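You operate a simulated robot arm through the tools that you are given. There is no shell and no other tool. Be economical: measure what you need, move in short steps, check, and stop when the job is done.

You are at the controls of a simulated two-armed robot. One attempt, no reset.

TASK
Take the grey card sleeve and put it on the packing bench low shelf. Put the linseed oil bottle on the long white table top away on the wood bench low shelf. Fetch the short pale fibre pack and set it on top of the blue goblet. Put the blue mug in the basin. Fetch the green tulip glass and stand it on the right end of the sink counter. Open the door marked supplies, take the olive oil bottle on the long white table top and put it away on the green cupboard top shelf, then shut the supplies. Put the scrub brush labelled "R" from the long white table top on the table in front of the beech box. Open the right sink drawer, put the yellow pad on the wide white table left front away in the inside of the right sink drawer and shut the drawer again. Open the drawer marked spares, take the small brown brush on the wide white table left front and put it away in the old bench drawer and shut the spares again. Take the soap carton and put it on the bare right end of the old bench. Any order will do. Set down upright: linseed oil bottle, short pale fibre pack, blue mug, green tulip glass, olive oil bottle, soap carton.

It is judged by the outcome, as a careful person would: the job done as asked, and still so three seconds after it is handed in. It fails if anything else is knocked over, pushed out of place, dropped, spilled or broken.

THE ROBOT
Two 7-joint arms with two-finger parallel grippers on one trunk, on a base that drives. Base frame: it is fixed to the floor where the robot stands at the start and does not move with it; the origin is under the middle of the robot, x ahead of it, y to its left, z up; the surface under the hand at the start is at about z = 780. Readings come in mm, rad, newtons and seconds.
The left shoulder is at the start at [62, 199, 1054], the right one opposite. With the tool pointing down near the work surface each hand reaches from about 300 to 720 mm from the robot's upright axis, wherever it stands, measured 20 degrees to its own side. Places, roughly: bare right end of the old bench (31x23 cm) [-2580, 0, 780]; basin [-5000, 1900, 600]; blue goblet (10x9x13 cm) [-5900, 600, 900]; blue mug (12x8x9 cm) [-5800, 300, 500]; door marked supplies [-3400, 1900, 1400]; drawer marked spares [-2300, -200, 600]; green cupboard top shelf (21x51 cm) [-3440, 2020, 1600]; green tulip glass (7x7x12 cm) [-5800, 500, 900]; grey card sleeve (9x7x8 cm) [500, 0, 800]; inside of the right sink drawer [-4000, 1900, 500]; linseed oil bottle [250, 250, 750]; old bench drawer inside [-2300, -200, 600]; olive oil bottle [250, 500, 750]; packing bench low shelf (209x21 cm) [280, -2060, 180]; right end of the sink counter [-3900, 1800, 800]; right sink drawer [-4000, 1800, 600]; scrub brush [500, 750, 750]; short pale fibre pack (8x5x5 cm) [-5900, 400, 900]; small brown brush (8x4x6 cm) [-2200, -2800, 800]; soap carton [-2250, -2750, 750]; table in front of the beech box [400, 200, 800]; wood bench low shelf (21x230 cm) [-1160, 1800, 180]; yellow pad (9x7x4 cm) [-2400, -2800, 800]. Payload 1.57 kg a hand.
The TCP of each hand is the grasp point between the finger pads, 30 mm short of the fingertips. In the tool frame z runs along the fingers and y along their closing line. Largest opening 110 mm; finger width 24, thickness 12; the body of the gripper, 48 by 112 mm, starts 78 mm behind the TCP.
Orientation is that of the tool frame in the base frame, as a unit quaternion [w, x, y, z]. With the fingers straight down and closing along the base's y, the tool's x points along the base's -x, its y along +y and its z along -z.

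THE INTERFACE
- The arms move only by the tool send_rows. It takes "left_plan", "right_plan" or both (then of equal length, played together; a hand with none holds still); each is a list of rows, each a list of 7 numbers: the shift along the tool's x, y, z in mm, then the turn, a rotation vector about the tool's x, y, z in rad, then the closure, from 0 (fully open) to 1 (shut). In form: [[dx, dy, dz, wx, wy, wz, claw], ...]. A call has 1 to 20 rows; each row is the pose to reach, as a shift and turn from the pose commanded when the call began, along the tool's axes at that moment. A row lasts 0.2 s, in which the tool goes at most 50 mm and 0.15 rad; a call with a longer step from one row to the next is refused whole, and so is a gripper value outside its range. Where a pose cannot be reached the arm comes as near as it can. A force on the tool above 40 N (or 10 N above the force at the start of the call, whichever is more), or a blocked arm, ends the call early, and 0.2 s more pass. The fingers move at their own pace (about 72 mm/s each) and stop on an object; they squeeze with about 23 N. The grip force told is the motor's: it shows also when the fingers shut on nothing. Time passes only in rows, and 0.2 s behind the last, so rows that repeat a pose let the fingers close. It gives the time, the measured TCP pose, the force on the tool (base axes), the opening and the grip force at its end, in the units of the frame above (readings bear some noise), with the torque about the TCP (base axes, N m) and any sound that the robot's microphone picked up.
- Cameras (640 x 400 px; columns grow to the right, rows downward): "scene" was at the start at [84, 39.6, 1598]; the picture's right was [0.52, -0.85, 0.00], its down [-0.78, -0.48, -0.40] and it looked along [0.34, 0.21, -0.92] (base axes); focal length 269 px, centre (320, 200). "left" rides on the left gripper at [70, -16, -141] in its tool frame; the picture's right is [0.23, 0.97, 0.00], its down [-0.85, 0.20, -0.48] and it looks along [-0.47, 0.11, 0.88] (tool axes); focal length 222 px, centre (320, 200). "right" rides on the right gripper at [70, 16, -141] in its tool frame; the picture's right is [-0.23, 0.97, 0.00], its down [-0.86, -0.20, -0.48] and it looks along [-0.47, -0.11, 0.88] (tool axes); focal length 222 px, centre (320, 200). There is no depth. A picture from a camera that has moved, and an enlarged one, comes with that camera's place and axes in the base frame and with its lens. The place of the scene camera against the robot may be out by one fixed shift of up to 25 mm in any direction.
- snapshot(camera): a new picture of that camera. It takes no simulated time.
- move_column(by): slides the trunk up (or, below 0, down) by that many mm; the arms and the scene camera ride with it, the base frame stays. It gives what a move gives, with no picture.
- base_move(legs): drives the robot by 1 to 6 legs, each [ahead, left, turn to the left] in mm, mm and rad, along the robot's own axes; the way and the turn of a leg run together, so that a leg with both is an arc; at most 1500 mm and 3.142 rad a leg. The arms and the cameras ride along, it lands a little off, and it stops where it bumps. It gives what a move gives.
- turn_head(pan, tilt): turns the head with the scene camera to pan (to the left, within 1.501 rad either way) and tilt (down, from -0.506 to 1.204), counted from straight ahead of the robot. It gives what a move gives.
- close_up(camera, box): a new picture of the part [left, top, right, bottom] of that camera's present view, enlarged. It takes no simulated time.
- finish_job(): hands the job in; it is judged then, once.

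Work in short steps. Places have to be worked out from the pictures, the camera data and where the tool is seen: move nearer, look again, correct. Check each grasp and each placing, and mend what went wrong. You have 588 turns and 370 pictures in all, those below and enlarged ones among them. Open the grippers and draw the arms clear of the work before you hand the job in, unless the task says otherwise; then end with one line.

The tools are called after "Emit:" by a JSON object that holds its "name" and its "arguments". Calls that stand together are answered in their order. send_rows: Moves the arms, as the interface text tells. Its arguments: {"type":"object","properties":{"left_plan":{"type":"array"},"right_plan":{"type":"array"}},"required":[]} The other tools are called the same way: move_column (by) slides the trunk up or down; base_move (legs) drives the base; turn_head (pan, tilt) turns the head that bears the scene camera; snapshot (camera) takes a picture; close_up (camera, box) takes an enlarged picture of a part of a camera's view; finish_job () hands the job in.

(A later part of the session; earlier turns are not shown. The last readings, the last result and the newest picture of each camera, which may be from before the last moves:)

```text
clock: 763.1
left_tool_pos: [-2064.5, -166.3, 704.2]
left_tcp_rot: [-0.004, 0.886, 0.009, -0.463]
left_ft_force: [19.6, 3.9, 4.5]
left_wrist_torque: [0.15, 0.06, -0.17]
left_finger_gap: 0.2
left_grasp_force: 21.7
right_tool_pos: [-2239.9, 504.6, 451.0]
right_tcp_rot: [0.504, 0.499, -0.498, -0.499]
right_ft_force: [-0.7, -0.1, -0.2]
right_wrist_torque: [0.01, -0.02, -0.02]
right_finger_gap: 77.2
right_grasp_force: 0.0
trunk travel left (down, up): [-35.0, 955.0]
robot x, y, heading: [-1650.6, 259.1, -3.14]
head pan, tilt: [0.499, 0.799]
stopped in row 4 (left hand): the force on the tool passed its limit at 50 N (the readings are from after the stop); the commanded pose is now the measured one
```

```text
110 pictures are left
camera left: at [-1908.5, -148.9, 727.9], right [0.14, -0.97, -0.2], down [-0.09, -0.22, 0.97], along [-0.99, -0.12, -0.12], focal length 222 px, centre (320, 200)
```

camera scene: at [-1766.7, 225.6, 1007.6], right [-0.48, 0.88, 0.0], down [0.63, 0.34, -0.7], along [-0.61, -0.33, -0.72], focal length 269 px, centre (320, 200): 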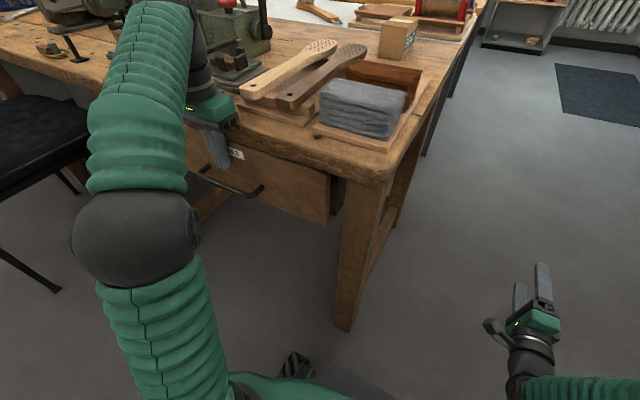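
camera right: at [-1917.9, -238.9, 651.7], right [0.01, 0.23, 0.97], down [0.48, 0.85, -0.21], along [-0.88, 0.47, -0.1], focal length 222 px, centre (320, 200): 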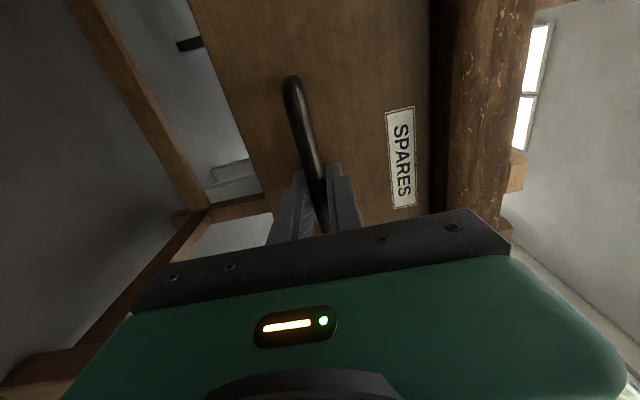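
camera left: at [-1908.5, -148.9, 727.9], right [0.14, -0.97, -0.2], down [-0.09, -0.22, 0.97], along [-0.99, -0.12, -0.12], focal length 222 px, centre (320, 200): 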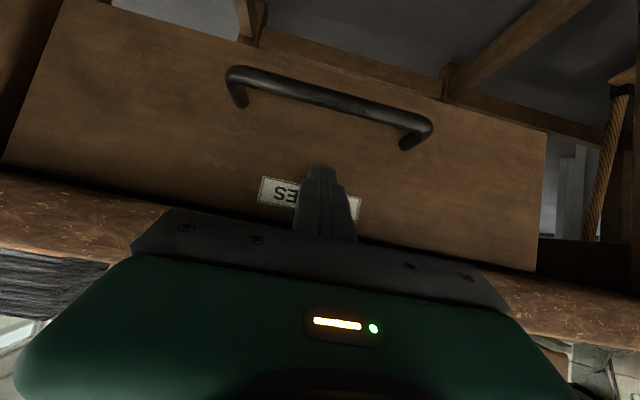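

The drawer is shut. Now the chair: I back off, straighten the left hand, raise the column and look at it.

Emit:
{"name": "base_move", "arguments": {"legs": [[-350, 0, 0]]}}

Emit:
{"name": "move_column", "arguments": {"by": 380}}

Emit:
{"name": "send_rows", "arguments": {"left_plan": [[0, 0, 0, 0, 0.14, 0, 1], [0, 0, 0, 0, 0.28, 0, 1], [0, 0, 0, 0, 0.42, 0, 1], [0, 0, 0, 0, 0.56, 0, 1], [0, 0, 0, 0, 0.7, 0, 1], [0, 0, 0, 0, 0.84, 0, 1], [0, 0, 0, 0, 0.965, 0, 1]]}}

Emit:
{"name": "turn_head", "arguments": {"pan": 0.9, "tilt": 0.7}}

Emit:
{"name": "snapshot", "arguments": {"camera": "scene"}}

```text
clock: 765.4
left_tool_pos: [-1718.4, -167.4, 701.7]
left_tcp_rot: [-0.005, 0.887, 0.009, -0.462]
left_ft_force: [-0.6, 0.0, 0.1]
left_wrist_torque: [-0.02, 0.0, 0.02]
left_finger_gap: 0.1
left_grasp_force: 21.5
right_tool_pos: [-1892.2, 505.9, 448.0]
right_tcp_rot: [0.503, 0.5, -0.497, -0.499]
right_ft_force: [0.1, 0.1, -0.4]
right_wrist_torque: [-0.03, 0.0, 0.0]
right_finger_gap: 76.9
right_grasp_force: 0.0
trunk travel left (down, up): [-35.0, 955.0]
robot x, y, heading: [-1301.9, 263.9, -3.138]
head pan, tilt: [0.499, 0.799]
```

```text
clock: 769.0
left_tool_pos: [-1718.6, -166.3, 1082.5]
left_tcp_rot: [-0.006, 0.887, 0.008, -0.462]
left_ft_force: [-0.2, 0.2, 0.3]
left_wrist_torque: [0.0, -0.03, -0.02]
left_finger_gap: 0.0
left_grasp_force: 21.3
right_tool_pos: [-1893.1, 504.5, 828.1]
right_tcp_rot: [0.503, 0.5, -0.498, -0.499]
right_ft_force: [0.0, 0.3, 0.5]
right_wrist_torque: [0.0, 0.02, 0.0]
right_finger_gap: 77.0
right_grasp_force: 0.0
trunk travel left (down, up): [-415.0, 575.0]
robot x, y, heading: [-1304.0, 258.7, -3.134]
head pan, tilt: [0.499, 0.799]
```

```text
clock: 770.6
left_tool_pos: [-1719.2, -166.6, 1081.2]
left_tcp_rot: [-0.009, 1.0, 0.006, 0.004]
left_ft_force: [0.3, -0.6, -1.2]
left_wrist_torque: [0.0, 0.01, -0.01]
left_finger_gap: 0.0
left_grasp_force: 21.2
right_tool_pos: [-1894.4, 504.9, 828.3]
right_tcp_rot: [0.503, 0.501, -0.498, -0.498]
right_ft_force: [0.1, 0.2, 0.4]
right_wrist_torque: [-0.05, 0.0, 0.0]
right_finger_gap: 76.9
right_grasp_force: 0.0
trunk travel left (down, up): [-415.0, 575.0]
robot x, y, heading: [-1304.1, 260.0, -3.138]
head pan, tilt: [0.499, 0.799]
```

```text
clock: 771.5
left_tool_pos: [-1718.3, -167.7, 1081.9]
left_tcp_rot: [-0.008, 1.0, 0.005, 0.001]
left_ft_force: [-0.3, 0.9, 0.8]
left_wrist_torque: [0.03, 0.02, 0.02]
left_finger_gap: 0.0
left_grasp_force: 21.2
right_tool_pos: [-1892.9, 504.6, 828.8]
right_tcp_rot: [0.503, 0.5, -0.497, -0.499]
right_ft_force: [0.4, -0.1, 0.8]
right_wrist_torque: [0.01, 0.01, -0.03]
right_finger_gap: 76.9
right_grasp_force: 0.1
trunk travel left (down, up): [-415.0, 575.0]
robot x, y, heading: [-1300.0, 258.5, -3.135]
head pan, tilt: [0.901, 0.7]
```

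```text
109 pictures are left
camera scene: at [-1386.7, 198.7, 1395.8], right [-0.79, 0.62, 0.0], down [0.4, 0.51, -0.76], along [-0.47, -0.6, -0.65], focal length 269 px, centre (320, 200)
```

scene: 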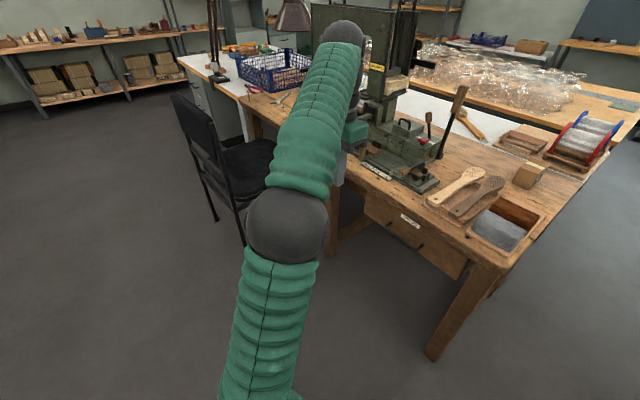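

The drawer is flush. I drive left so the left hand hovers above the chair's backrest to see it.

Emit:
{"name": "base_move", "arguments": {"legs": [[0, 935, 0]]}}

Emit:
{"name": "snapshot", "arguments": {"camera": "left"}}

Emit:
{"name": "snapshot", "arguments": {"camera": "scene"}}

```text
clock: 776.4
left_tool_pos: [-1713.3, -1089.6, 1083.5]
left_tcp_rot: [-0.008, 1.0, 0.006, 0.003]
left_ft_force: [0.3, 0.0, 0.1]
left_wrist_torque: [-0.05, -0.01, 0.0]
left_finger_gap: 0.2
left_grasp_force: 21.7
right_tool_pos: [-1889.2, -417.6, 828.1]
right_tcp_rot: [0.503, 0.5, -0.498, -0.499]
right_ft_force: [0.2, 0.2, 0.6]
right_wrist_torque: [-0.02, 0.0, 0.0]
right_finger_gap: 77.2
right_grasp_force: 0.0
trunk travel left (down, up): [-415.0, 575.0]
robot x, y, heading: [-1296.0, -661.2, -3.137]
head pan, tilt: [0.901, 0.7]
```

```text
108 pictures are left
camera left: at [-1644.9, -1074.4, 1224.1], right [0.24, -0.97, -0.01], down [-0.85, -0.22, 0.47], along [-0.46, -0.1, -0.88], focal length 222 px, centre (320, 200)
```

left: 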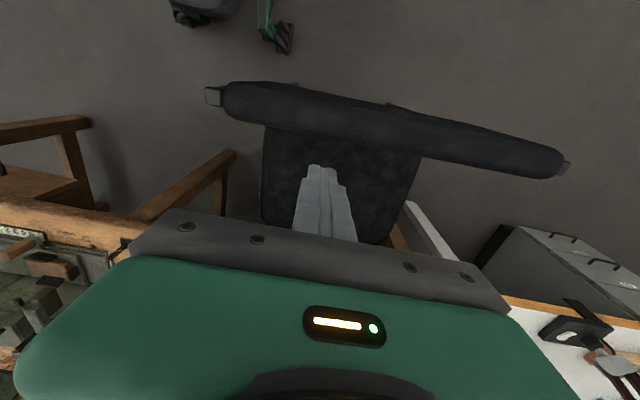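

```text
107 pictures are left
camera scene: at [-1382.5, -723.0, 1395.9], right [-0.79, 0.62, 0.0], down [0.4, 0.51, -0.76], along [-0.47, -0.6, -0.64], focal length 269 px, centre (320, 200)
```

scene: 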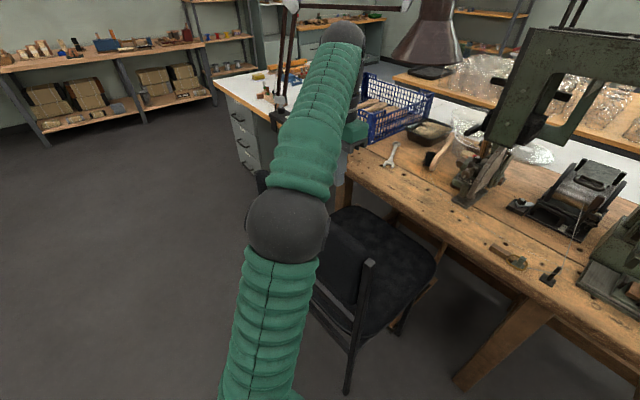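

I see the backrest now from (-1703,-917) to (-1675,-1502). To measure the shift exactly I go back to the spot at the bench's north end where I had photographed the untouched chair, and repeat that view.

Emit:
{"name": "base_move", "arguments": {"legs": [[0, -1300, 0], [0, 0, 1.568], [0, -871, 0], [97, 0, 0]]}}

Emit:
{"name": "move_column", "arguments": {"by": 234}}

Emit:
{"name": "turn_head", "arguments": {"pan": -0.4, "tilt": 0.799}}

Emit:
{"name": "snapshot", "arguments": {"camera": "scene"}}

```text
clock: 789.1
left_tool_pos: [-1390.8, 212.4, 1087.9]
left_tcp_rot: [-0.002, 0.709, 0.705, -0.004]
left_ft_force: [-2.5, -1.6, 0.8]
left_wrist_torque: [0.08, -0.24, -0.02]
left_finger_gap: 0.0
left_grasp_force: 21.1
right_tool_pos: [-2045.8, 49.0, 831.7]
right_tcp_rot: [0.712, 0.702, 0.0, 0.021]
right_ft_force: [34.0, 7.6, 17.7]
right_wrist_torque: [2.59, -1.35, -4.33]
right_finger_gap: 77.2
right_grasp_force: 0.1
trunk travel left (down, up): [-415.0, 575.0]
robot x, y, heading: [-1802.4, 631.2, -1.584]
head pan, tilt: [0.901, 0.7]
stopped in leg 3: the force on the tool passed its limit at 86 N (the readings are from after the stop); the commanded pose is now the measured one
```

```text
clock: 791.6
left_tool_pos: [-1381.7, 210.1, 1317.0]
left_tcp_rot: [-0.007, 0.708, 0.706, -0.004]
left_ft_force: [-0.7, -0.4, 0.8]
left_wrist_torque: [-0.02, -0.01, -0.01]
left_finger_gap: 0.0
left_grasp_force: 21.3
right_tool_pos: [-2044.5, 47.5, 1064.6]
right_tcp_rot: [0.709, 0.705, 0.0, 0.012]
right_ft_force: [0.4, -0.1, -0.1]
right_wrist_torque: [0.01, -0.01, -0.02]
right_finger_gap: 77.1
right_grasp_force: 0.0
trunk travel left (down, up): [-649.0, 341.0]
robot x, y, heading: [-1800.8, 632.8, -1.587]
head pan, tilt: [0.901, 0.7]
```

```text
clock: 793.0
left_tool_pos: [-1382.2, 209.1, 1317.3]
left_tcp_rot: [-0.007, 0.709, 0.706, -0.004]
left_ft_force: [0.4, 0.3, -0.1]
left_wrist_torque: [0.01, 0.0, 0.01]
left_finger_gap: 0.0
left_grasp_force: 20.9
right_tool_pos: [-2044.5, 46.4, 1064.9]
right_tcp_rot: [0.709, 0.705, 0.0, 0.012]
right_ft_force: [0.0, -1.0, -0.3]
right_wrist_torque: [0.01, 0.02, -0.01]
right_finger_gap: 77.0
right_grasp_force: 0.0
trunk travel left (down, up): [-649.0, 341.0]
robot x, y, heading: [-1799.8, 630.5, -1.581]
head pan, tilt: [-0.4, 0.799]
```

```text
106 pictures are left
camera scene: at [-1833.0, 529.7, 1621.6], right [-0.92, 0.4, 0.0], down [0.29, 0.66, -0.7], along [-0.28, -0.64, -0.72], focal length 269 px, centre (320, 200)
```

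scene: 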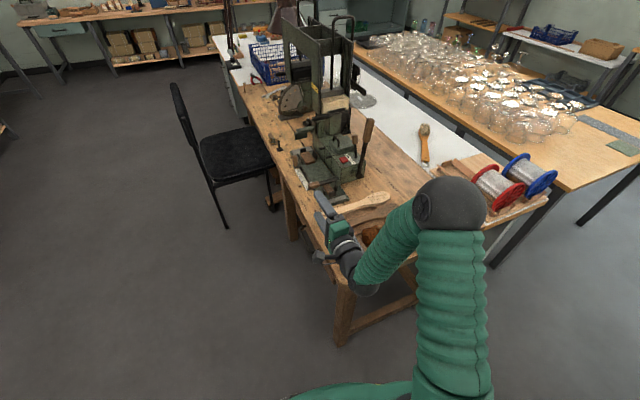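

The right hand bumped something on the bench corner while strafing. I check the blocks there.

Emit:
{"name": "base_move", "arguments": {"legs": [[-150, 150, 0]]}}

Emit:
{"name": "turn_head", "arguments": {"pan": -0.5, "tilt": 0.95}}

Emit:
{"name": "snapshot", "arguments": {"camera": "scene"}}

Emit:
{"name": "snapshot", "arguments": {"camera": "right"}}

```text
clock: 794.7
left_tool_pos: [-1232.3, 356.5, 1317.6]
left_tcp_rot: [-0.007, 0.708, 0.706, -0.005]
left_ft_force: [-0.3, 0.5, -0.3]
left_wrist_torque: [0.0, -0.03, -0.02]
left_finger_gap: 0.0
left_grasp_force: 21.1
right_tool_pos: [-1894.6, 194.2, 1062.6]
right_tcp_rot: [0.709, 0.705, 0.0, 0.012]
right_ft_force: [0.2, 0.4, -0.5]
right_wrist_torque: [0.01, 0.01, 0.02]
right_finger_gap: 77.1
right_grasp_force: 0.1
trunk travel left (down, up): [-649.0, 341.0]
robot x, y, heading: [-1649.4, 779.0, -1.579]
head pan, tilt: [-0.4, 0.799]
```

```text
clock: 795.4
left_tool_pos: [-1229.2, 359.6, 1318.2]
left_tcp_rot: [-0.006, 0.709, 0.705, -0.006]
left_ft_force: [-0.1, -0.9, 0.3]
left_wrist_torque: [-0.04, -0.02, 0.0]
left_finger_gap: 0.0
left_grasp_force: 20.8
right_tool_pos: [-1891.5, 196.2, 1065.0]
right_tcp_rot: [0.709, 0.705, 0.0, 0.012]
right_ft_force: [0.2, 0.5, 0.2]
right_wrist_torque: [0.0, -0.05, 0.02]
right_finger_gap: 77.0
right_grasp_force: 0.1
trunk travel left (down, up): [-649.0, 341.0]
robot x, y, heading: [-1645.9, 779.6, -1.582]
head pan, tilt: [-0.499, 0.949]
```

```text
105 pictures are left
camera scene: at [-1684.1, 688.2, 1610.1], right [-0.87, 0.49, 0.0], down [0.4, 0.71, -0.58], along [-0.29, -0.51, -0.81], focal length 269 px, centre (320, 200)
```

scene: 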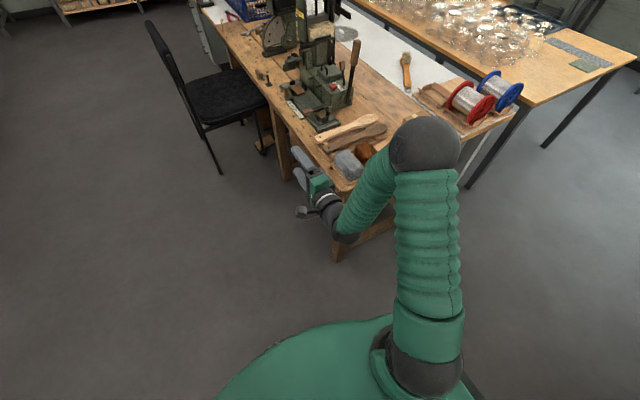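

```text
104 pictures are left
camera right: at [-1823.9, 339.6, 1081.5], right [-0.24, 0.0, 0.97], down [-0.86, 0.46, -0.22], along [-0.45, -0.89, -0.11], focal length 222 px, centre (320, 200)
```

right: 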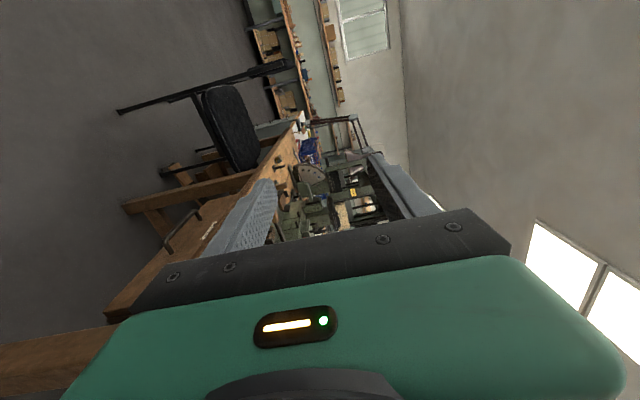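

Emit:
{"name": "close_up", "arguments": {"camera": "scene", "box": [290, 100, 430, 200]}}

```text
4.00 times, centred on (360, 150) of scene
camera zoom: at [-1684.1, 688.2, 1610.1], right [-0.87, 0.49, 0.0], down [0.4, 0.71, -0.58], along [-0.29, -0.51, -0.81], focal length 1076 px, centre (160, 400)
```

zoom: 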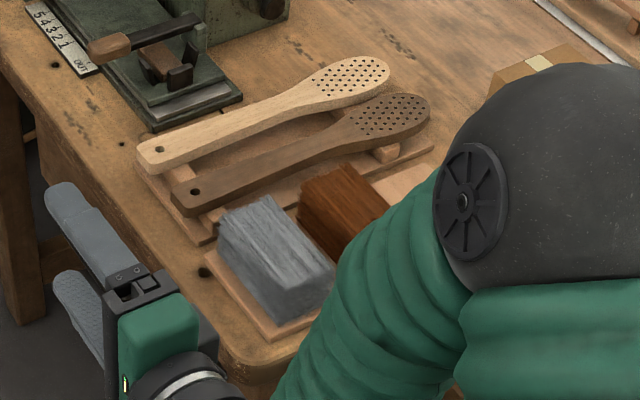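

The grey and brown blocks still lie side by side on their tray. I go to the earlier photo pose (right hand now high) to compare both the blocks and the chair with the old picture.

Emit:
{"name": "base_move", "arguments": {"legs": [[0, -520, 0.012], [238, 0, 0]]}}

Emit:
{"name": "turn_head", "arguments": {"pan": -0.4, "tilt": 0.799}}

Emit:
{"name": "snapshot", "arguments": {"camera": "scene"}}

```text
clock: 799.8
left_tool_pos: [-1748.0, 131.5, 1318.6]
left_tcp_rot: [-0.006, 0.703, 0.711, -0.006]
left_ft_force: [-0.1, -0.3, -0.1]
left_wrist_torque: [0.0, 0.03, 0.04]
left_finger_gap: 0.0
left_grasp_force: 20.9
right_tool_pos: [-2408.5, -41.2, 1067.2]
right_tcp_rot: [0.709, 0.705, 0.005, 0.016]
right_ft_force: [0.4, -0.7, 0.5]
right_wrist_torque: [0.01, -0.03, 0.01]
right_finger_gap: 77.0
right_grasp_force: 0.0
trunk travel left (down, up): [-649.0, 341.0]
robot x, y, heading: [-2174.0, 541.3, -1.569]
head pan, tilt: [-0.499, 0.949]
```

```text
clock: 800.5
left_tool_pos: [-1750.3, 130.9, 1319.1]
left_tcp_rot: [-0.008, 0.703, 0.711, -0.005]
left_ft_force: [0.2, -0.3, -0.4]
left_wrist_torque: [0.0, -0.01, 0.0]
left_finger_gap: 0.0
left_grasp_force: 21.8
right_tool_pos: [-2409.1, -42.3, 1065.4]
right_tcp_rot: [0.709, 0.705, 0.005, 0.017]
right_ft_force: [0.3, 0.3, 0.3]
right_wrist_torque: [-0.05, -0.04, 0.0]
right_finger_gap: 76.7
right_grasp_force: 0.0
trunk travel left (down, up): [-649.0, 341.0]
robot x, y, heading: [-2175.1, 548.0, -1.566]
head pan, tilt: [-0.4, 0.799]
```

```text
102 pictures are left
camera scene: at [-2205.2, 441.3, 1621.5], right [-0.92, 0.39, 0.0], down [0.28, 0.66, -0.69], along [-0.27, -0.64, -0.72], focal length 269 px, centre (320, 200)
```

scene: 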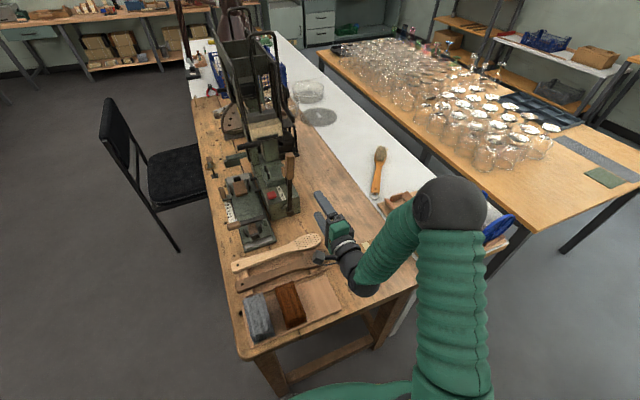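

The blocks match the old picture exactly. The chair shows a shift of about 50 mm toward the bench. I go back and pull it out by gripping its backrest from above.

Emit:
{"name": "base_move", "arguments": {"legs": [[-150, 0, 0], [0, 900, 0], [0, 0, -1.575], [0, 1460, 0]]}}

Emit:
{"name": "send_rows", "arguments": {"left_plan": [[0, 0, 15, 0, 0, 0.14, 0], [0, 0, 30, 0, 0, 0.28, 0], [0, 0, 45, 0, 0, 0.42, 0], [0, 0, 60, 0, 0, 0.56, 0], [0, 0, 75, 0, 0, 0.7, 0], [0, 0, 90, 0, 0, 0.84, 0], [0, 0, 105, 0, 0, 0.98, 0], [0, 0, 120, 0, 0, 1.12, 0], [0, 0, 135, 0, 0, 1.26, 0], [0, 0, 150, 0, 0, 1.4, 0], [0, 0, 165, 0, 0, 1.54, 0], [0, 0, 165, 0, 0, 1.57, 0]]}}

Emit:
{"name": "snapshot", "arguments": {"camera": "left"}}

```text
clock: 816.9
left_tool_pos: [-1675.7, -1195.4, 1318.3]
left_tcp_rot: [-0.008, 1.0, 0.011, 0.0]
left_ft_force: [-0.2, -0.4, 0.2]
left_wrist_torque: [0.02, -0.01, -0.02]
left_finger_gap: 0.1
left_grasp_force: 21.5
right_tool_pos: [-1856.2, -538.1, 1065.1]
right_tcp_rot: [0.516, 0.505, -0.491, -0.487]
right_ft_force: [0.3, 1.2, 0.6]
right_wrist_torque: [0.0, -0.01, 0.0]
right_finger_gap: 77.2
right_grasp_force: 0.1
trunk travel left (down, up): [-649.0, 341.0]
robot x, y, heading: [-1268.5, -768.6, -3.13]
head pan, tilt: [-0.4, 0.799]
```

```text
clock: 819.5
left_tool_pos: [-1675.2, -1194.7, 1153.0]
left_tcp_rot: [-0.006, 0.714, -0.7, -0.006]
left_ft_force: [0.0, 0.7, 0.4]
left_wrist_torque: [0.02, -0.01, 0.01]
left_finger_gap: 110.0
left_grasp_force: 0.1
right_tool_pos: [-1855.5, -538.3, 1066.6]
right_tcp_rot: [0.517, 0.505, -0.491, -0.487]
right_ft_force: [0.4, -0.9, -1.0]
right_wrist_torque: [-0.01, 0.03, 0.0]
right_finger_gap: 77.1
right_grasp_force: 0.0
trunk travel left (down, up): [-649.0, 341.0]
robot x, y, heading: [-1270.3, -766.1, -3.129]
head pan, tilt: [-0.4, 0.799]
```

```text
101 pictures are left
camera left: at [-1656.3, -1266.3, 1293.5], right [-0.97, -0.25, 0.0], down [-0.22, 0.84, 0.49], along [-0.12, 0.48, -0.87], focal length 222 px, centre (320, 200)
```

left: 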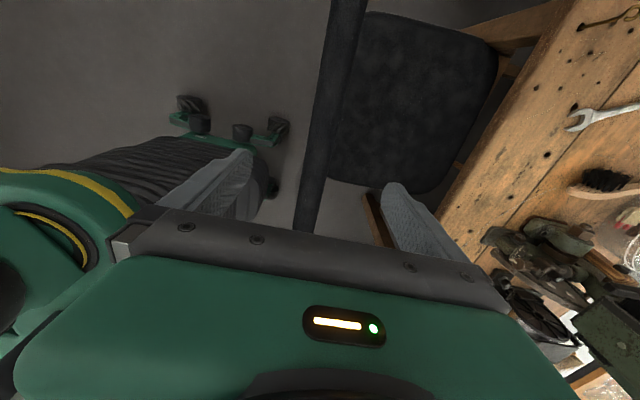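

Backrest centre is at x≈-1684 here. Lower the column 250 mm, then descend guarded and grip.

Emit:
{"name": "move_column", "arguments": {"by": -250}}

Emit:
{"name": "snapshot", "arguments": {"camera": "left"}}

```text
clock: 822.1
left_tool_pos: [-1674.7, -1193.5, 903.6]
left_tcp_rot: [-0.006, 0.715, -0.699, -0.006]
left_ft_force: [0.5, -0.1, -0.3]
left_wrist_torque: [0.02, 0.0, 0.0]
left_finger_gap: 109.9
left_grasp_force: 0.0
right_tool_pos: [-1854.4, -537.7, 816.2]
right_tcp_rot: [0.517, 0.504, -0.491, -0.488]
right_ft_force: [0.5, 0.8, -0.4]
right_wrist_torque: [-0.06, -0.02, 0.05]
right_finger_gap: 77.0
right_grasp_force: 0.1
trunk travel left (down, up): [-399.0, 591.0]
robot x, y, heading: [-1265.0, -768.8, -3.129]
head pan, tilt: [-0.4, 0.799]
```

```text
100 pictures are left
camera left: at [-1655.9, -1266.2, 1043.8], right [-0.97, -0.25, 0.0], down [-0.22, 0.84, 0.49], along [-0.12, 0.48, -0.87], focal length 222 px, centre (320, 200)
```

left: 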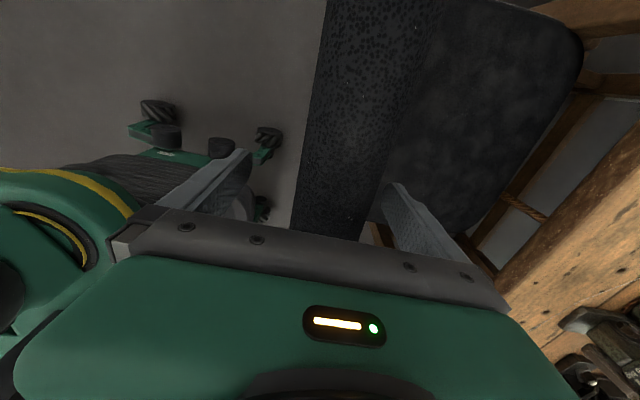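

The backrest leans; I centre a bit more toward the bench side (15 mm) and descend guarded.

Emit:
{"name": "send_rows", "arguments": {"left_plan": [[0, 8, 15, 0, 0, 0, 0], [0, 15, 30, 0, 0, 0, 0], [0, 15, 45, 0, 0, 0, 0], [0, 15, 58, 0, 0, 0, 0], [0, 15, 68, 0, 0, 0, 0], [0, 15, 78, 0, 0, 0, 0], [0, 15, 88, 0, 0, 0, 0]]}}

Emit:
{"name": "snapshot", "arguments": {"camera": "left"}}

```text
clock: 822.9
left_tool_pos: [-1690.6, -1194.8, 872.5]
left_tcp_rot: [0.006, 0.715, -0.699, -0.008]
left_ft_force: [6.6, 2.7, 12.4]
left_wrist_torque: [-0.53, 0.04, 0.24]
left_finger_gap: 110.0
left_grasp_force: 0.1
right_tool_pos: [-1854.0, -537.3, 815.9]
right_tcp_rot: [0.517, 0.503, -0.492, -0.488]
right_ft_force: [-0.1, 0.1, -0.2]
right_wrist_torque: [0.01, 0.03, 0.0]
right_finger_gap: 77.1
right_grasp_force: 0.1
trunk travel left (down, up): [-399.0, 591.0]
robot x, y, heading: [-1266.7, -768.1, -3.13]
head pan, tilt: [-0.4, 0.799]
stopped in row 3 (left hand): the force on the tool passed its limit at 57 N (the readings are from after the stop); the commanded pose is now the measured one
```

```text
99 pictures are left
camera left: at [-1670.1, -1265.2, 1013.1], right [-0.97, -0.25, 0.02], down [-0.21, 0.85, 0.48], along [-0.14, 0.46, -0.88], focal length 222 px, centre (320, 200)
```

left: 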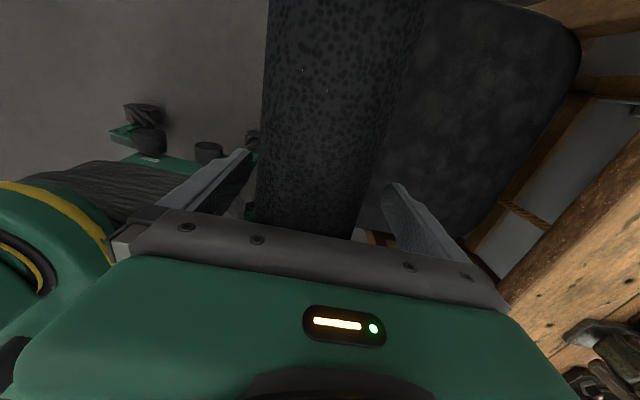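

The palm itself rests on the backrest top (z≈950), so the fingers already straddle it. Raise 5 mm and close.

Emit:
{"name": "send_rows", "arguments": {"left_plan": [[0, 0, -6, 0, 0, 0, 0], [0, 0, -6, 0, 0, 0, 0.4], [0, 0, -6, 0, 0, 0, 0.7], [0, 0, -6, 0, 0, 0, 1], [0, 0, -6, 0, 0, 0, 1], [0, 0, -6, 0, 0, 0, 1]]}}

Emit:
{"name": "snapshot", "arguments": {"camera": "left"}}

```text
clock: 824.1
left_tool_pos: [-1682.4, -1193.1, 875.8]
left_tcp_rot: [-0.006, 0.717, -0.697, -0.004]
left_ft_force: [17.7, 5.7, 6.5]
left_wrist_torque: [-0.38, -0.12, 0.87]
left_finger_gap: 45.6
left_grasp_force: 23.2
right_tool_pos: [-1852.1, -538.2, 817.5]
right_tcp_rot: [0.518, 0.504, -0.491, -0.486]
right_ft_force: [-0.1, -0.1, -0.1]
right_wrist_torque: [0.02, -0.03, -0.01]
right_finger_gap: 77.0
right_grasp_force: 0.0
trunk travel left (down, up): [-399.0, 591.0]
robot x, y, heading: [-1270.1, -763.4, -3.125]
head pan, tilt: [-0.4, 0.799]
stopped in row 5 (left hand): the force on the tool passed its limit at 42 N (the readings are from after the stop); the commanded pose is now the measured one
```

```text
98 pictures are left
camera left: at [-1664.8, -1264.6, 1015.7], right [-0.97, -0.25, 0.0], down [-0.22, 0.84, 0.49], along [-0.12, 0.47, -0.87], focal length 222 px, centre (320, 200)
```

left: 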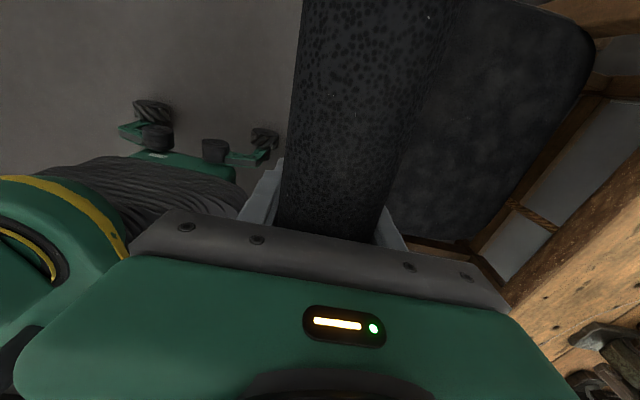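

Backrest gripped. Pull the chair back (+x) about 50 mm.

Emit:
{"name": "base_move", "arguments": {"legs": [[-50, 0, 0]]}}

```text
clock: 825.0
left_tool_pos: [-1634.5, -1194.6, 873.5]
left_tcp_rot: [-0.005, 0.716, -0.698, -0.004]
left_ft_force: [11.5, -0.8, 5.5]
left_wrist_torque: [-0.44, -0.03, -0.23]
left_finger_gap: 45.6
left_grasp_force: 22.7
right_tool_pos: [-1802.3, -539.1, 816.7]
right_tcp_rot: [0.518, 0.504, -0.49, -0.487]
right_ft_force: [-0.4, 0.3, 0.4]
right_wrist_torque: [-0.01, 0.0, 0.02]
right_finger_gap: 77.0
right_grasp_force: 0.0
trunk travel left (down, up): [-399.0, 591.0]
robot x, y, heading: [-1217.5, -765.7, -3.126]
head pan, tilt: [-0.4, 0.799]
```

Moved 48 mm. Release and lift clear, then verify with the earlier reference view.

Emit:
{"name": "send_rows", "arguments": {"left_plan": [[0, 0, 0, 0, 0, 0, 0.4], [0, 0, 0, 0, 0, 0, 0.1], [0, 0, 0, 0, 0, 0, 0], [0, 0, -30, 0, 0, 0, 0], [0, 0, -75, 0, 0, 0, 0], [0, 0, -120, 0, 0, 0, 0], [0, 0, -165, 0, 0, 0, 0], [0, 0, -210, 0, 0, 0, 0]]}}

Emit:
{"name": "base_move", "arguments": {"legs": [[-150, -540, 0], [0, 0, 0.53], [240, 130, 0]]}}

Emit:
{"name": "move_column", "arguments": {"by": -20}}

Emit:
{"name": "turn_head", "arguments": {"pan": -0.499, "tilt": 0.799}}

Emit:
{"name": "snapshot", "arguments": {"camera": "scene"}}

```text
clock: 826.8
left_tool_pos: [-1636.4, -1197.7, 1081.8]
left_tcp_rot: [-0.006, 0.716, -0.698, -0.004]
left_ft_force: [0.2, 0.6, 0.0]
left_wrist_torque: [0.01, 0.01, -0.02]
left_finger_gap: 109.9
left_grasp_force: 0.1
right_tool_pos: [-1804.0, -539.8, 815.8]
right_tcp_rot: [0.517, 0.503, -0.492, -0.487]
right_ft_force: [-0.1, -0.3, 0.0]
right_wrist_torque: [-0.02, 0.02, -0.06]
right_finger_gap: 76.9
right_grasp_force: 0.0
trunk travel left (down, up): [-399.0, 591.0]
robot x, y, heading: [-1214.4, -762.3, -3.128]
head pan, tilt: [-0.4, 0.799]
```

```text
clock: 833.0
left_tool_pos: [-1352.3, -1042.8, 1083.1]
left_tcp_rot: [-0.004, 0.876, -0.482, -0.005]
left_ft_force: [0.0, 1.1, -0.3]
left_wrist_torque: [-0.01, 0.0, 0.02]
left_finger_gap: 109.9
left_grasp_force: 0.1
right_tool_pos: [-1834.5, -563.6, 815.5]
right_tcp_rot: [0.628, 0.617, -0.339, -0.331]
right_ft_force: [-0.5, -0.5, -0.5]
right_wrist_torque: [-0.02, 0.03, 0.02]
right_finger_gap: 77.2
right_grasp_force: 0.1
trunk travel left (down, up): [-399.0, 591.0]
robot x, y, heading: [-1209.1, -459.5, -2.587]
head pan, tilt: [-0.4, 0.799]
```

```text
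clock: 833.7
left_tool_pos: [-1349.9, -1042.1, 1063.4]
left_tcp_rot: [-0.003, 0.876, -0.483, -0.005]
left_ft_force: [-0.5, 0.5, -0.1]
left_wrist_torque: [-0.02, 0.01, -0.02]
left_finger_gap: 109.5
left_grasp_force: 0.0
right_tool_pos: [-1833.2, -562.7, 797.0]
right_tcp_rot: [0.628, 0.617, -0.338, -0.332]
right_ft_force: [0.2, 1.5, 0.1]
right_wrist_torque: [0.04, -0.04, 0.01]
right_finger_gap: 77.4
right_grasp_force: 0.0
trunk travel left (down, up): [-379.0, 611.0]
robot x, y, heading: [-1215.7, -459.8, -2.589]
head pan, tilt: [-0.4, 0.799]
```

```text
clock: 834.4
left_tool_pos: [-1349.7, -1045.2, 1062.5]
left_tcp_rot: [-0.004, 0.876, -0.482, -0.007]
left_ft_force: [-0.2, -0.4, -1.0]
left_wrist_torque: [-0.03, -0.02, -0.01]
left_finger_gap: 110.0
left_grasp_force: 0.1
right_tool_pos: [-1830.9, -564.6, 797.4]
right_tcp_rot: [0.628, 0.617, -0.338, -0.333]
right_ft_force: [0.4, -0.2, 0.5]
right_wrist_torque: [-0.02, -0.01, -0.03]
right_finger_gap: 77.1
right_grasp_force: 0.1
trunk travel left (down, up): [-379.0, 611.0]
robot x, y, heading: [-1214.2, -456.7, -2.584]
head pan, tilt: [-0.499, 0.799]
```

```text
97 pictures are left
camera scene: at [-1320.8, -474.4, 1351.6], right [-0.05, 1.0, 0.0], down [0.72, 0.04, -0.7], along [-0.69, -0.04, -0.72], focal length 269 px, centre (320, 200)
```

scene: 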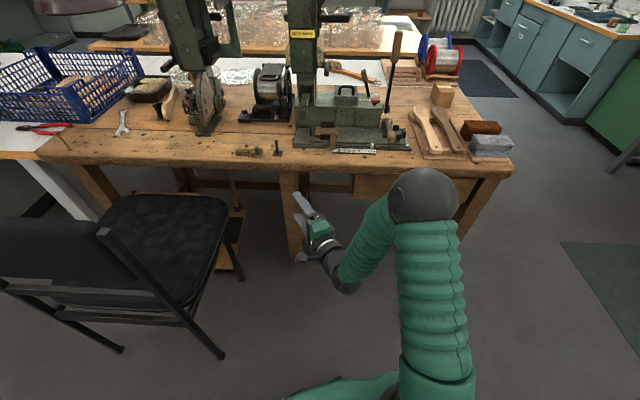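

Adjust the base to the exact reference pose and compare.

Emit:
{"name": "base_move", "arguments": {"legs": [[-10, -267, -0.013]]}}

Emit:
{"name": "turn_head", "arguments": {"pan": -0.499, "tilt": 0.799}}

Emit:
{"name": "snapshot", "arguments": {"camera": "scene"}}

```text
clock: 836.3
left_tool_pos: [-1485.7, -811.5, 1060.9]
left_tcp_rot: [-0.006, 0.874, -0.486, -0.008]
left_ft_force: [-0.7, -0.7, -0.4]
left_wrist_torque: [0.01, 0.02, -0.01]
left_finger_gap: 109.9
left_grasp_force: 0.1
right_tool_pos: [-1962.3, -325.8, 799.2]
right_tcp_rot: [0.626, 0.615, -0.34, -0.337]
right_ft_force: [0.3, -0.1, 0.1]
right_wrist_torque: [-0.02, 0.0, -0.02]
right_finger_gap: 77.0
right_grasp_force: 0.0
trunk travel left (down, up): [-379.0, 611.0]
robot x, y, heading: [-1342.7, -226.3, -2.602]
head pan, tilt: [-0.499, 0.799]
```

```text
clock: 836.9
left_tool_pos: [-1484.8, -811.2, 1062.1]
left_tcp_rot: [-0.004, 0.874, -0.486, -0.007]
left_ft_force: [0.0, -0.6, -0.1]
left_wrist_torque: [0.02, 0.04, -0.01]
left_finger_gap: 109.6
left_grasp_force: 0.1
right_tool_pos: [-1961.4, -326.6, 798.3]
right_tcp_rot: [0.626, 0.615, -0.341, -0.336]
right_ft_force: [-0.1, -1.1, 0.4]
right_wrist_torque: [0.0, 0.04, -0.05]
right_finger_gap: 76.9
right_grasp_force: 0.1
trunk travel left (down, up): [-379.0, 611.0]
robot x, y, heading: [-1342.9, -226.0, -2.603]
head pan, tilt: [-0.499, 0.799]
```

```text
96 pictures are left
camera scene: at [-1448.9, -244.3, 1351.7], right [-0.04, 1.0, 0.0], down [0.72, 0.03, -0.7], along [-0.7, -0.03, -0.72], focal length 269 px, centre (320, 200)
```

scene: 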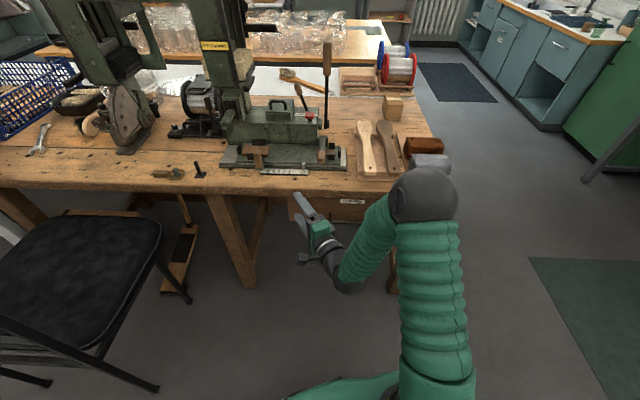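

The chair is back where it was (features match within a few pixels). Last item: the yellow pad. I raise the column and drive around to the white table with a heading that keeps both arms clear of the lamp.

Emit:
{"name": "move_column", "arguments": {"by": 270}}

Emit:
{"name": "base_move", "arguments": {"legs": [[-550, 0, 0], [0, 0, 1.033], [1500, 0, 0], [1400, 0, 0], [0, 0, -2.513]]}}

Emit:
{"name": "base_move", "arguments": {"legs": [[400, 570, 0]]}}

Emit:
{"name": "turn_head", "arguments": {"pan": 0.7, "tilt": 0.8}}

Emit:
{"name": "snapshot", "arguments": {"camera": "scene"}}

```text
clock: 839.6
left_tool_pos: [-1487.3, -808.0, 1333.6]
left_tcp_rot: [-0.003, 0.873, -0.487, -0.005]
left_ft_force: [0.4, -0.1, -0.7]
left_wrist_torque: [-0.01, 0.03, -0.02]
left_finger_gap: 109.9
left_grasp_force: 0.1
right_tool_pos: [-1963.9, -322.0, 1067.5]
right_tcp_rot: [0.627, 0.615, -0.342, -0.335]
right_ft_force: [-0.2, 0.2, 0.4]
right_wrist_torque: [0.0, 0.0, -0.02]
right_finger_gap: 77.1
right_grasp_force: 0.0
trunk travel left (down, up): [-649.0, 341.0]
robot x, y, heading: [-1348.2, -224.9, -2.603]
head pan, tilt: [-0.499, 0.799]
```

```text
clock: 864.9
left_tool_pos: [-1422.9, -2733.8, 1334.0]
left_tcp_rot: [0.006, -0.317, 0.949, 0.003]
left_ft_force: [-0.2, 0.4, 0.4]
left_wrist_torque: [0.0, 0.02, 0.02]
left_finger_gap: 110.1
left_grasp_force: 0.1
right_tool_pos: [-982.5, -2215.4, 1067.6]
right_tcp_rot: [-0.237, -0.222, 0.667, 0.67]
right_ft_force: [-0.6, 0.0, 0.0]
right_wrist_torque: [-0.02, 0.01, 0.02]
right_finger_gap: 76.9
right_grasp_force: 0.1
trunk travel left (down, up): [-649.0, 341.0]
robot x, y, heading: [-832.8, -2821.1, 2.199]
head pan, tilt: [-0.499, 0.799]
```

```text
clock: 868.7
left_tool_pos: [-2108.8, -2745.2, 1334.5]
left_tcp_rot: [0.005, -0.316, 0.949, 0.003]
left_ft_force: [0.1, -0.1, 0.6]
left_wrist_torque: [-0.02, 0.0, -0.03]
left_finger_gap: 110.1
left_grasp_force: 0.0
right_tool_pos: [-1668.9, -2227.5, 1067.0]
right_tcp_rot: [-0.237, -0.221, 0.668, 0.67]
right_ft_force: [-0.6, -0.3, -0.3]
right_wrist_torque: [0.04, -0.01, 0.0]
right_finger_gap: 77.0
right_grasp_force: 0.1
trunk travel left (down, up): [-649.0, 341.0]
robot x, y, heading: [-1517.6, -2834.6, 2.202]
head pan, tilt: [-0.499, 0.799]
```

```text
clock: 870.1
left_tool_pos: [-2112.0, -2746.9, 1335.5]
left_tcp_rot: [0.007, -0.316, 0.949, 0.003]
left_ft_force: [-0.5, 0.0, 1.0]
left_wrist_torque: [-0.02, 0.04, 0.0]
left_finger_gap: 110.0
left_grasp_force: 0.0
right_tool_pos: [-1669.3, -2231.6, 1068.4]
right_tcp_rot: [-0.236, -0.222, 0.667, 0.671]
right_ft_force: [0.8, -0.1, -0.4]
right_wrist_torque: [-0.01, 0.01, -0.01]
right_finger_gap: 77.1
right_grasp_force: 0.0
trunk travel left (down, up): [-649.0, 341.0]
robot x, y, heading: [-1521.6, -2833.0, 2.199]
head pan, tilt: [0.7, 0.799]
```

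```text
95 pictures are left
camera scene: at [-1617.2, -2785.0, 1621.6], right [0.24, 0.97, 0.0], down [0.7, -0.17, -0.7], along [-0.68, 0.17, -0.72], focal length 269 px, centre (320, 200)
```

scene: 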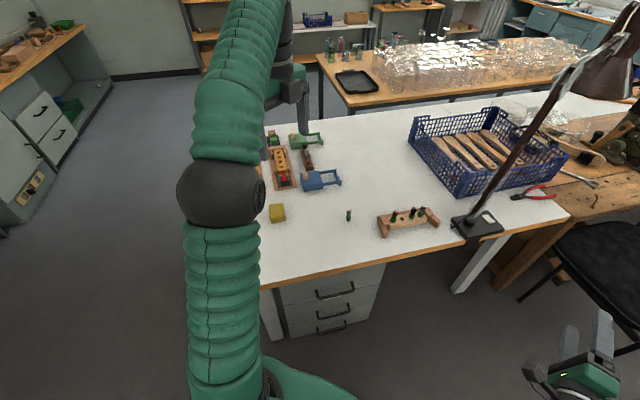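

Pad ≈(-2358,-2777). I bring the left hand over it and lower to ~985.

Emit:
{"name": "base_move", "arguments": {"legs": [[124, 215, 0]]}}

Emit:
{"name": "send_rows", "arguments": {"left_plan": [[0, 0, 45, 0, 0, 0, 0], [0, 0, 90, 0, 0, 0, 0], [0, 0, 135, 0, 0, 0, 0], [0, 0, 180, 0, 0, 0, 0], [0, 0, 225, 0, 0, 0, 0], [0, 0, 270, 0, 0, 0, 0], [0, 0, 315, 0, 0, 0, 0], [0, 0, 350, 0, 0, 0, 0], [0, 0, 350, 0, 0, 0, 0]]}}

Emit:
{"name": "snapshot", "arguments": {"camera": "left"}}

```text
clock: 871.9
left_tool_pos: [-2352.1, -2769.8, 1334.9]
left_tcp_rot: [0.004, -0.315, 0.949, 0.001]
left_ft_force: [-0.7, 0.5, 0.1]
left_wrist_torque: [0.01, -0.04, -0.02]
left_finger_gap: 110.1
left_grasp_force: 0.0
right_tool_pos: [-1913.5, -2253.1, 1067.3]
right_tcp_rot: [-0.238, -0.221, 0.667, 0.67]
right_ft_force: [0.3, -0.2, -0.2]
right_wrist_torque: [0.01, 0.0, -0.01]
right_finger_gap: 76.9
right_grasp_force: 0.0
trunk travel left (down, up): [-649.0, 341.0]
robot x, y, heading: [-1765.5, -2866.8, 2.202]
head pan, tilt: [0.7, 0.799]
```

```text
clock: 873.9
left_tool_pos: [-2353.7, -2775.0, 984.3]
left_tcp_rot: [0.007, -0.316, 0.949, 0.004]
left_ft_force: [0.6, 0.0, -0.2]
left_wrist_torque: [0.01, 0.01, 0.0]
left_finger_gap: 109.9
left_grasp_force: 0.1
right_tool_pos: [-1916.5, -2259.2, 1069.9]
right_tcp_rot: [-0.235, -0.224, 0.666, 0.672]
right_ft_force: [-0.3, -0.3, -0.1]
right_wrist_torque: [0.02, 0.02, 0.01]
right_finger_gap: 77.0
right_grasp_force: 0.1
trunk travel left (down, up): [-649.0, 341.0]
robot x, y, heading: [-1762.6, -2866.4, 2.198]
head pan, tilt: [0.7, 0.799]
```

```text
94 pictures are left
camera left: at [-2401.0, -2831.2, 1122.6], right [-0.77, 0.64, 0.0], down [0.56, 0.67, 0.49], along [0.32, 0.38, -0.87], focal length 222 px, centre (320, 200)
```

left: 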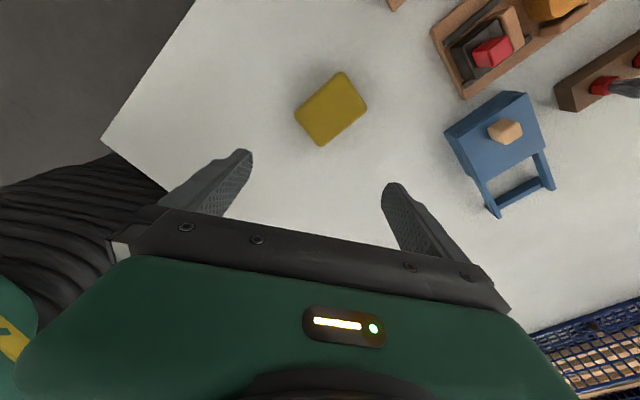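

Pad centre ≈(-2387,-2792), long side along x. I align the hand (0.52 rad) and descend to 900 for a check.

Emit:
{"name": "send_rows", "arguments": {"left_plan": [[9, 2, 20, 0, 0, 0.13, 0], [18, 3, 40, 0, 0, 0.26, 0], [27, 5, 60, 0, 0, 0.39, 0], [37, 6, 80, 0, 0, 0.525, 0], [37, 6, 84, 0, 0, 0.525, 0]]}}

Emit:
{"name": "snapshot", "arguments": {"camera": "left"}}

```text
clock: 875.1
left_tool_pos: [-2387.4, -2791.1, 899.1]
left_tcp_rot: [0.006, -0.057, 0.998, 0.006]
left_ft_force: [0.9, 0.2, -0.8]
left_wrist_torque: [-0.04, 0.04, -0.01]
left_finger_gap: 110.1
left_grasp_force: 0.1
right_tool_pos: [-1918.2, -2259.2, 1070.3]
right_tcp_rot: [-0.235, -0.224, 0.666, 0.672]
right_ft_force: [0.6, -0.5, 0.7]
right_wrist_torque: [-0.02, 0.02, -0.01]
right_finger_gap: 77.1
right_grasp_force: 0.0
trunk travel left (down, up): [-649.0, 341.0]
robot x, y, heading: [-1762.3, -2865.7, 2.202]
head pan, tilt: [0.7, 0.799]
```

```text
93 pictures are left
camera left: at [-2455.7, -2817.1, 1038.9], right [-0.34, 0.94, 0.01], down [0.82, 0.29, 0.49], along [0.46, 0.17, -0.87], focal length 222 px, centre (320, 200)
```

left: 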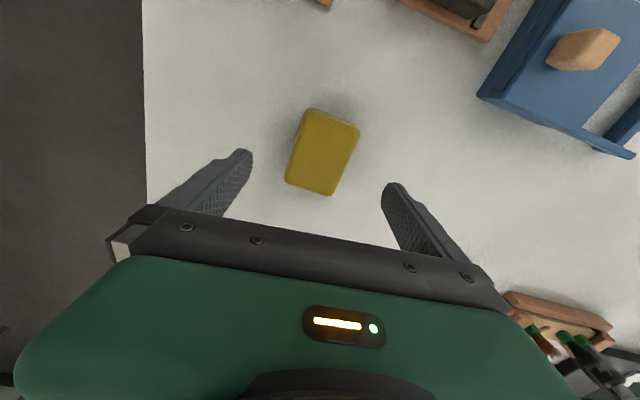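

Aligned. Descend guarded to ≈813 and close.

Emit:
{"name": "send_rows", "arguments": {"left_plan": [[3, 0, 30, 0, 0, 0, 0], [5, 0, 55, 0, 0, 0, 0], [5, 0, 72, 0, 0, 0, 0], [5, 0, 82, 0, 0, 0, 0], [5, 0, 86, 0, 0, 0, 0], [5, 0, 86, 0, 0, 0, 0.5], [5, 0, 86, 0, 0, 0, 1], [5, 0, 86, 0, 0, 0, 1], [5, 0, 86, 0, 0, 0, 1]]}}

Emit:
{"name": "snapshot", "arguments": {"camera": "left"}}

```text
clock: 877.1
left_tool_pos: [-2390.8, -2790.4, 812.6]
left_tcp_rot: [0.007, -0.059, 0.998, 0.006]
left_ft_force: [0.2, 0.6, 0.8]
left_wrist_torque: [-0.04, 0.03, 0.01]
left_finger_gap: 63.9
left_grasp_force: 22.5
right_tool_pos: [-1918.7, -2260.0, 1070.3]
right_tcp_rot: [-0.236, -0.223, 0.666, 0.672]
right_ft_force: [0.1, -0.7, 0.2]
right_wrist_torque: [0.0, -0.01, 0.0]
right_finger_gap: 77.0
right_grasp_force: 0.1
trunk travel left (down, up): [-649.0, 341.0]
robot x, y, heading: [-1763.6, -2864.8, 2.197]
head pan, tilt: [0.7, 0.799]
```

```text
92 pictures are left
camera left: at [-2459.5, -2816.6, 952.6], right [-0.34, 0.94, 0.01], down [0.82, 0.29, 0.49], along [0.46, 0.17, -0.87], focal length 222 px, centre (320, 200)
```

left: 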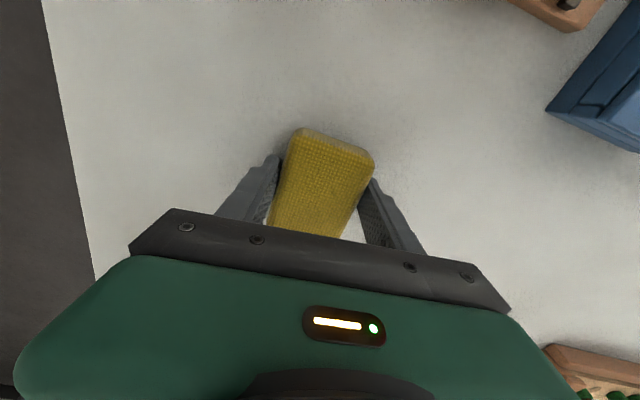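

Pad held (64 mm). Lift and drive to the sink counter's right drawer.

Emit:
{"name": "send_rows", "arguments": {"left_plan": [[0, 0, -45, 0, 0, 0, 1], [0, 0, -90, 0, 0, 0, 1], [0, 0, -135, 0, 0, 0, 1], [0, 0, -180, 0, 0, 0, 1], [0, 0, -225, 0, 0, 0, 1], [0, 0, -270, 0, 0, 0, 1]]}}

Emit:
{"name": "base_move", "arguments": {"legs": [[0, -1100, 0], [0, 0, -0.627], [1500, 0, 0], [1480, 0, 0]]}}

Emit:
{"name": "base_move", "arguments": {"legs": [[0, 1500, 0], [0, 1450, 0]]}}

Emit:
{"name": "turn_head", "arguments": {"pan": 0.0, "tilt": 0.7}}

Emit:
{"name": "snapshot", "arguments": {"camera": "scene"}}

```text
clock: 878.5
left_tool_pos: [-2393.9, -2791.0, 1084.6]
left_tcp_rot: [0.007, -0.059, 0.998, 0.005]
left_ft_force: [-0.3, -0.9, 0.0]
left_wrist_torque: [-0.02, -0.01, 0.0]
left_finger_gap: 63.8
left_grasp_force: 23.0
right_tool_pos: [-1917.7, -2260.2, 1070.1]
right_tcp_rot: [-0.236, -0.224, 0.666, 0.671]
right_ft_force: [-0.8, -0.7, -0.6]
right_wrist_torque: [0.0, -0.03, 0.04]
right_finger_gap: 77.1
right_grasp_force: 0.1
trunk travel left (down, up): [-649.0, 341.0]
robot x, y, heading: [-1765.3, -2865.1, 2.201]
head pan, tilt: [0.7, 0.799]
```

```text
clock: 899.9
left_tool_pos: [-1355.5, 1211.0, 1082.3]
left_tcp_rot: [0.008, 0.253, 0.967, 0.003]
left_ft_force: [-0.3, -0.4, -1.5]
left_wrist_torque: [-0.01, 0.01, 0.0]
left_finger_gap: 60.8
left_grasp_force: 23.6
right_tool_pos: [-657.0, 1360.8, 1071.6]
right_tcp_rot: [-0.015, -0.008, 0.702, 0.712]
right_ft_force: [0.8, -1.0, -0.3]
right_wrist_torque: [-0.01, 0.0, 0.01]
right_finger_gap: 76.9
right_grasp_force: 0.1
trunk travel left (down, up): [-649.0, 341.0]
robot x, y, heading: [-886.6, 781.9, 1.57]
head pan, tilt: [0.7, 0.799]
```

```text
clock: 914.2
left_tool_pos: [-4308.1, 1224.7, 1082.8]
left_tcp_rot: [0.008, 0.257, 0.966, 0.003]
left_ft_force: [-0.1, -0.3, -0.6]
left_wrist_torque: [-0.04, 0.01, 0.03]
left_finger_gap: 60.8
left_grasp_force: 23.1
right_tool_pos: [-3609.3, 1370.3, 1069.6]
right_tcp_rot: [-0.014, -0.005, 0.702, 0.712]
right_ft_force: [-0.5, -0.5, -0.1]
right_wrist_torque: [0.0, -0.03, 0.01]
right_finger_gap: 77.1
right_grasp_force: 0.1
trunk travel left (down, up): [-649.0, 341.0]
robot x, y, heading: [-3842.8, 793.1, 1.565]
head pan, tilt: [0.7, 0.799]
```

```text
clock: 915.3
left_tool_pos: [-4309.4, 1223.2, 1083.2]
left_tcp_rot: [0.009, 0.257, 0.966, 0.005]
left_ft_force: [-0.4, -0.2, -0.3]
left_wrist_torque: [0.04, 0.02, 0.01]
left_finger_gap: 61.2
left_grasp_force: 23.1
right_tool_pos: [-3610.4, 1370.4, 1071.4]
right_tcp_rot: [-0.013, -0.005, 0.702, 0.712]
right_ft_force: [0.4, 0.4, 0.4]
right_wrist_torque: [0.01, 0.02, 0.0]
right_finger_gap: 77.1
right_grasp_force: 0.0
trunk travel left (down, up): [-649.0, 341.0]
robot x, y, heading: [-3844.6, 794.8, 1.565]
head pan, tilt: [0.0, 0.7]
```

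```text
91 pictures are left
camera scene: at [-3843.4, 918.8, 1629.8], right [1.0, 0.0, 0.0], down [0.0, -0.65, -0.76], along [0.0, 0.76, -0.65], focal length 269 px, centre (320, 200)
```

scene: 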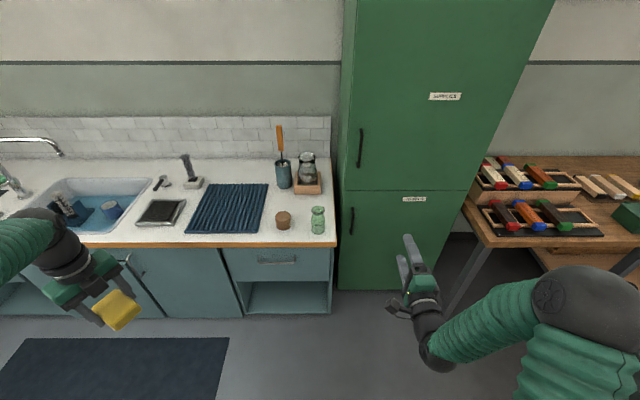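

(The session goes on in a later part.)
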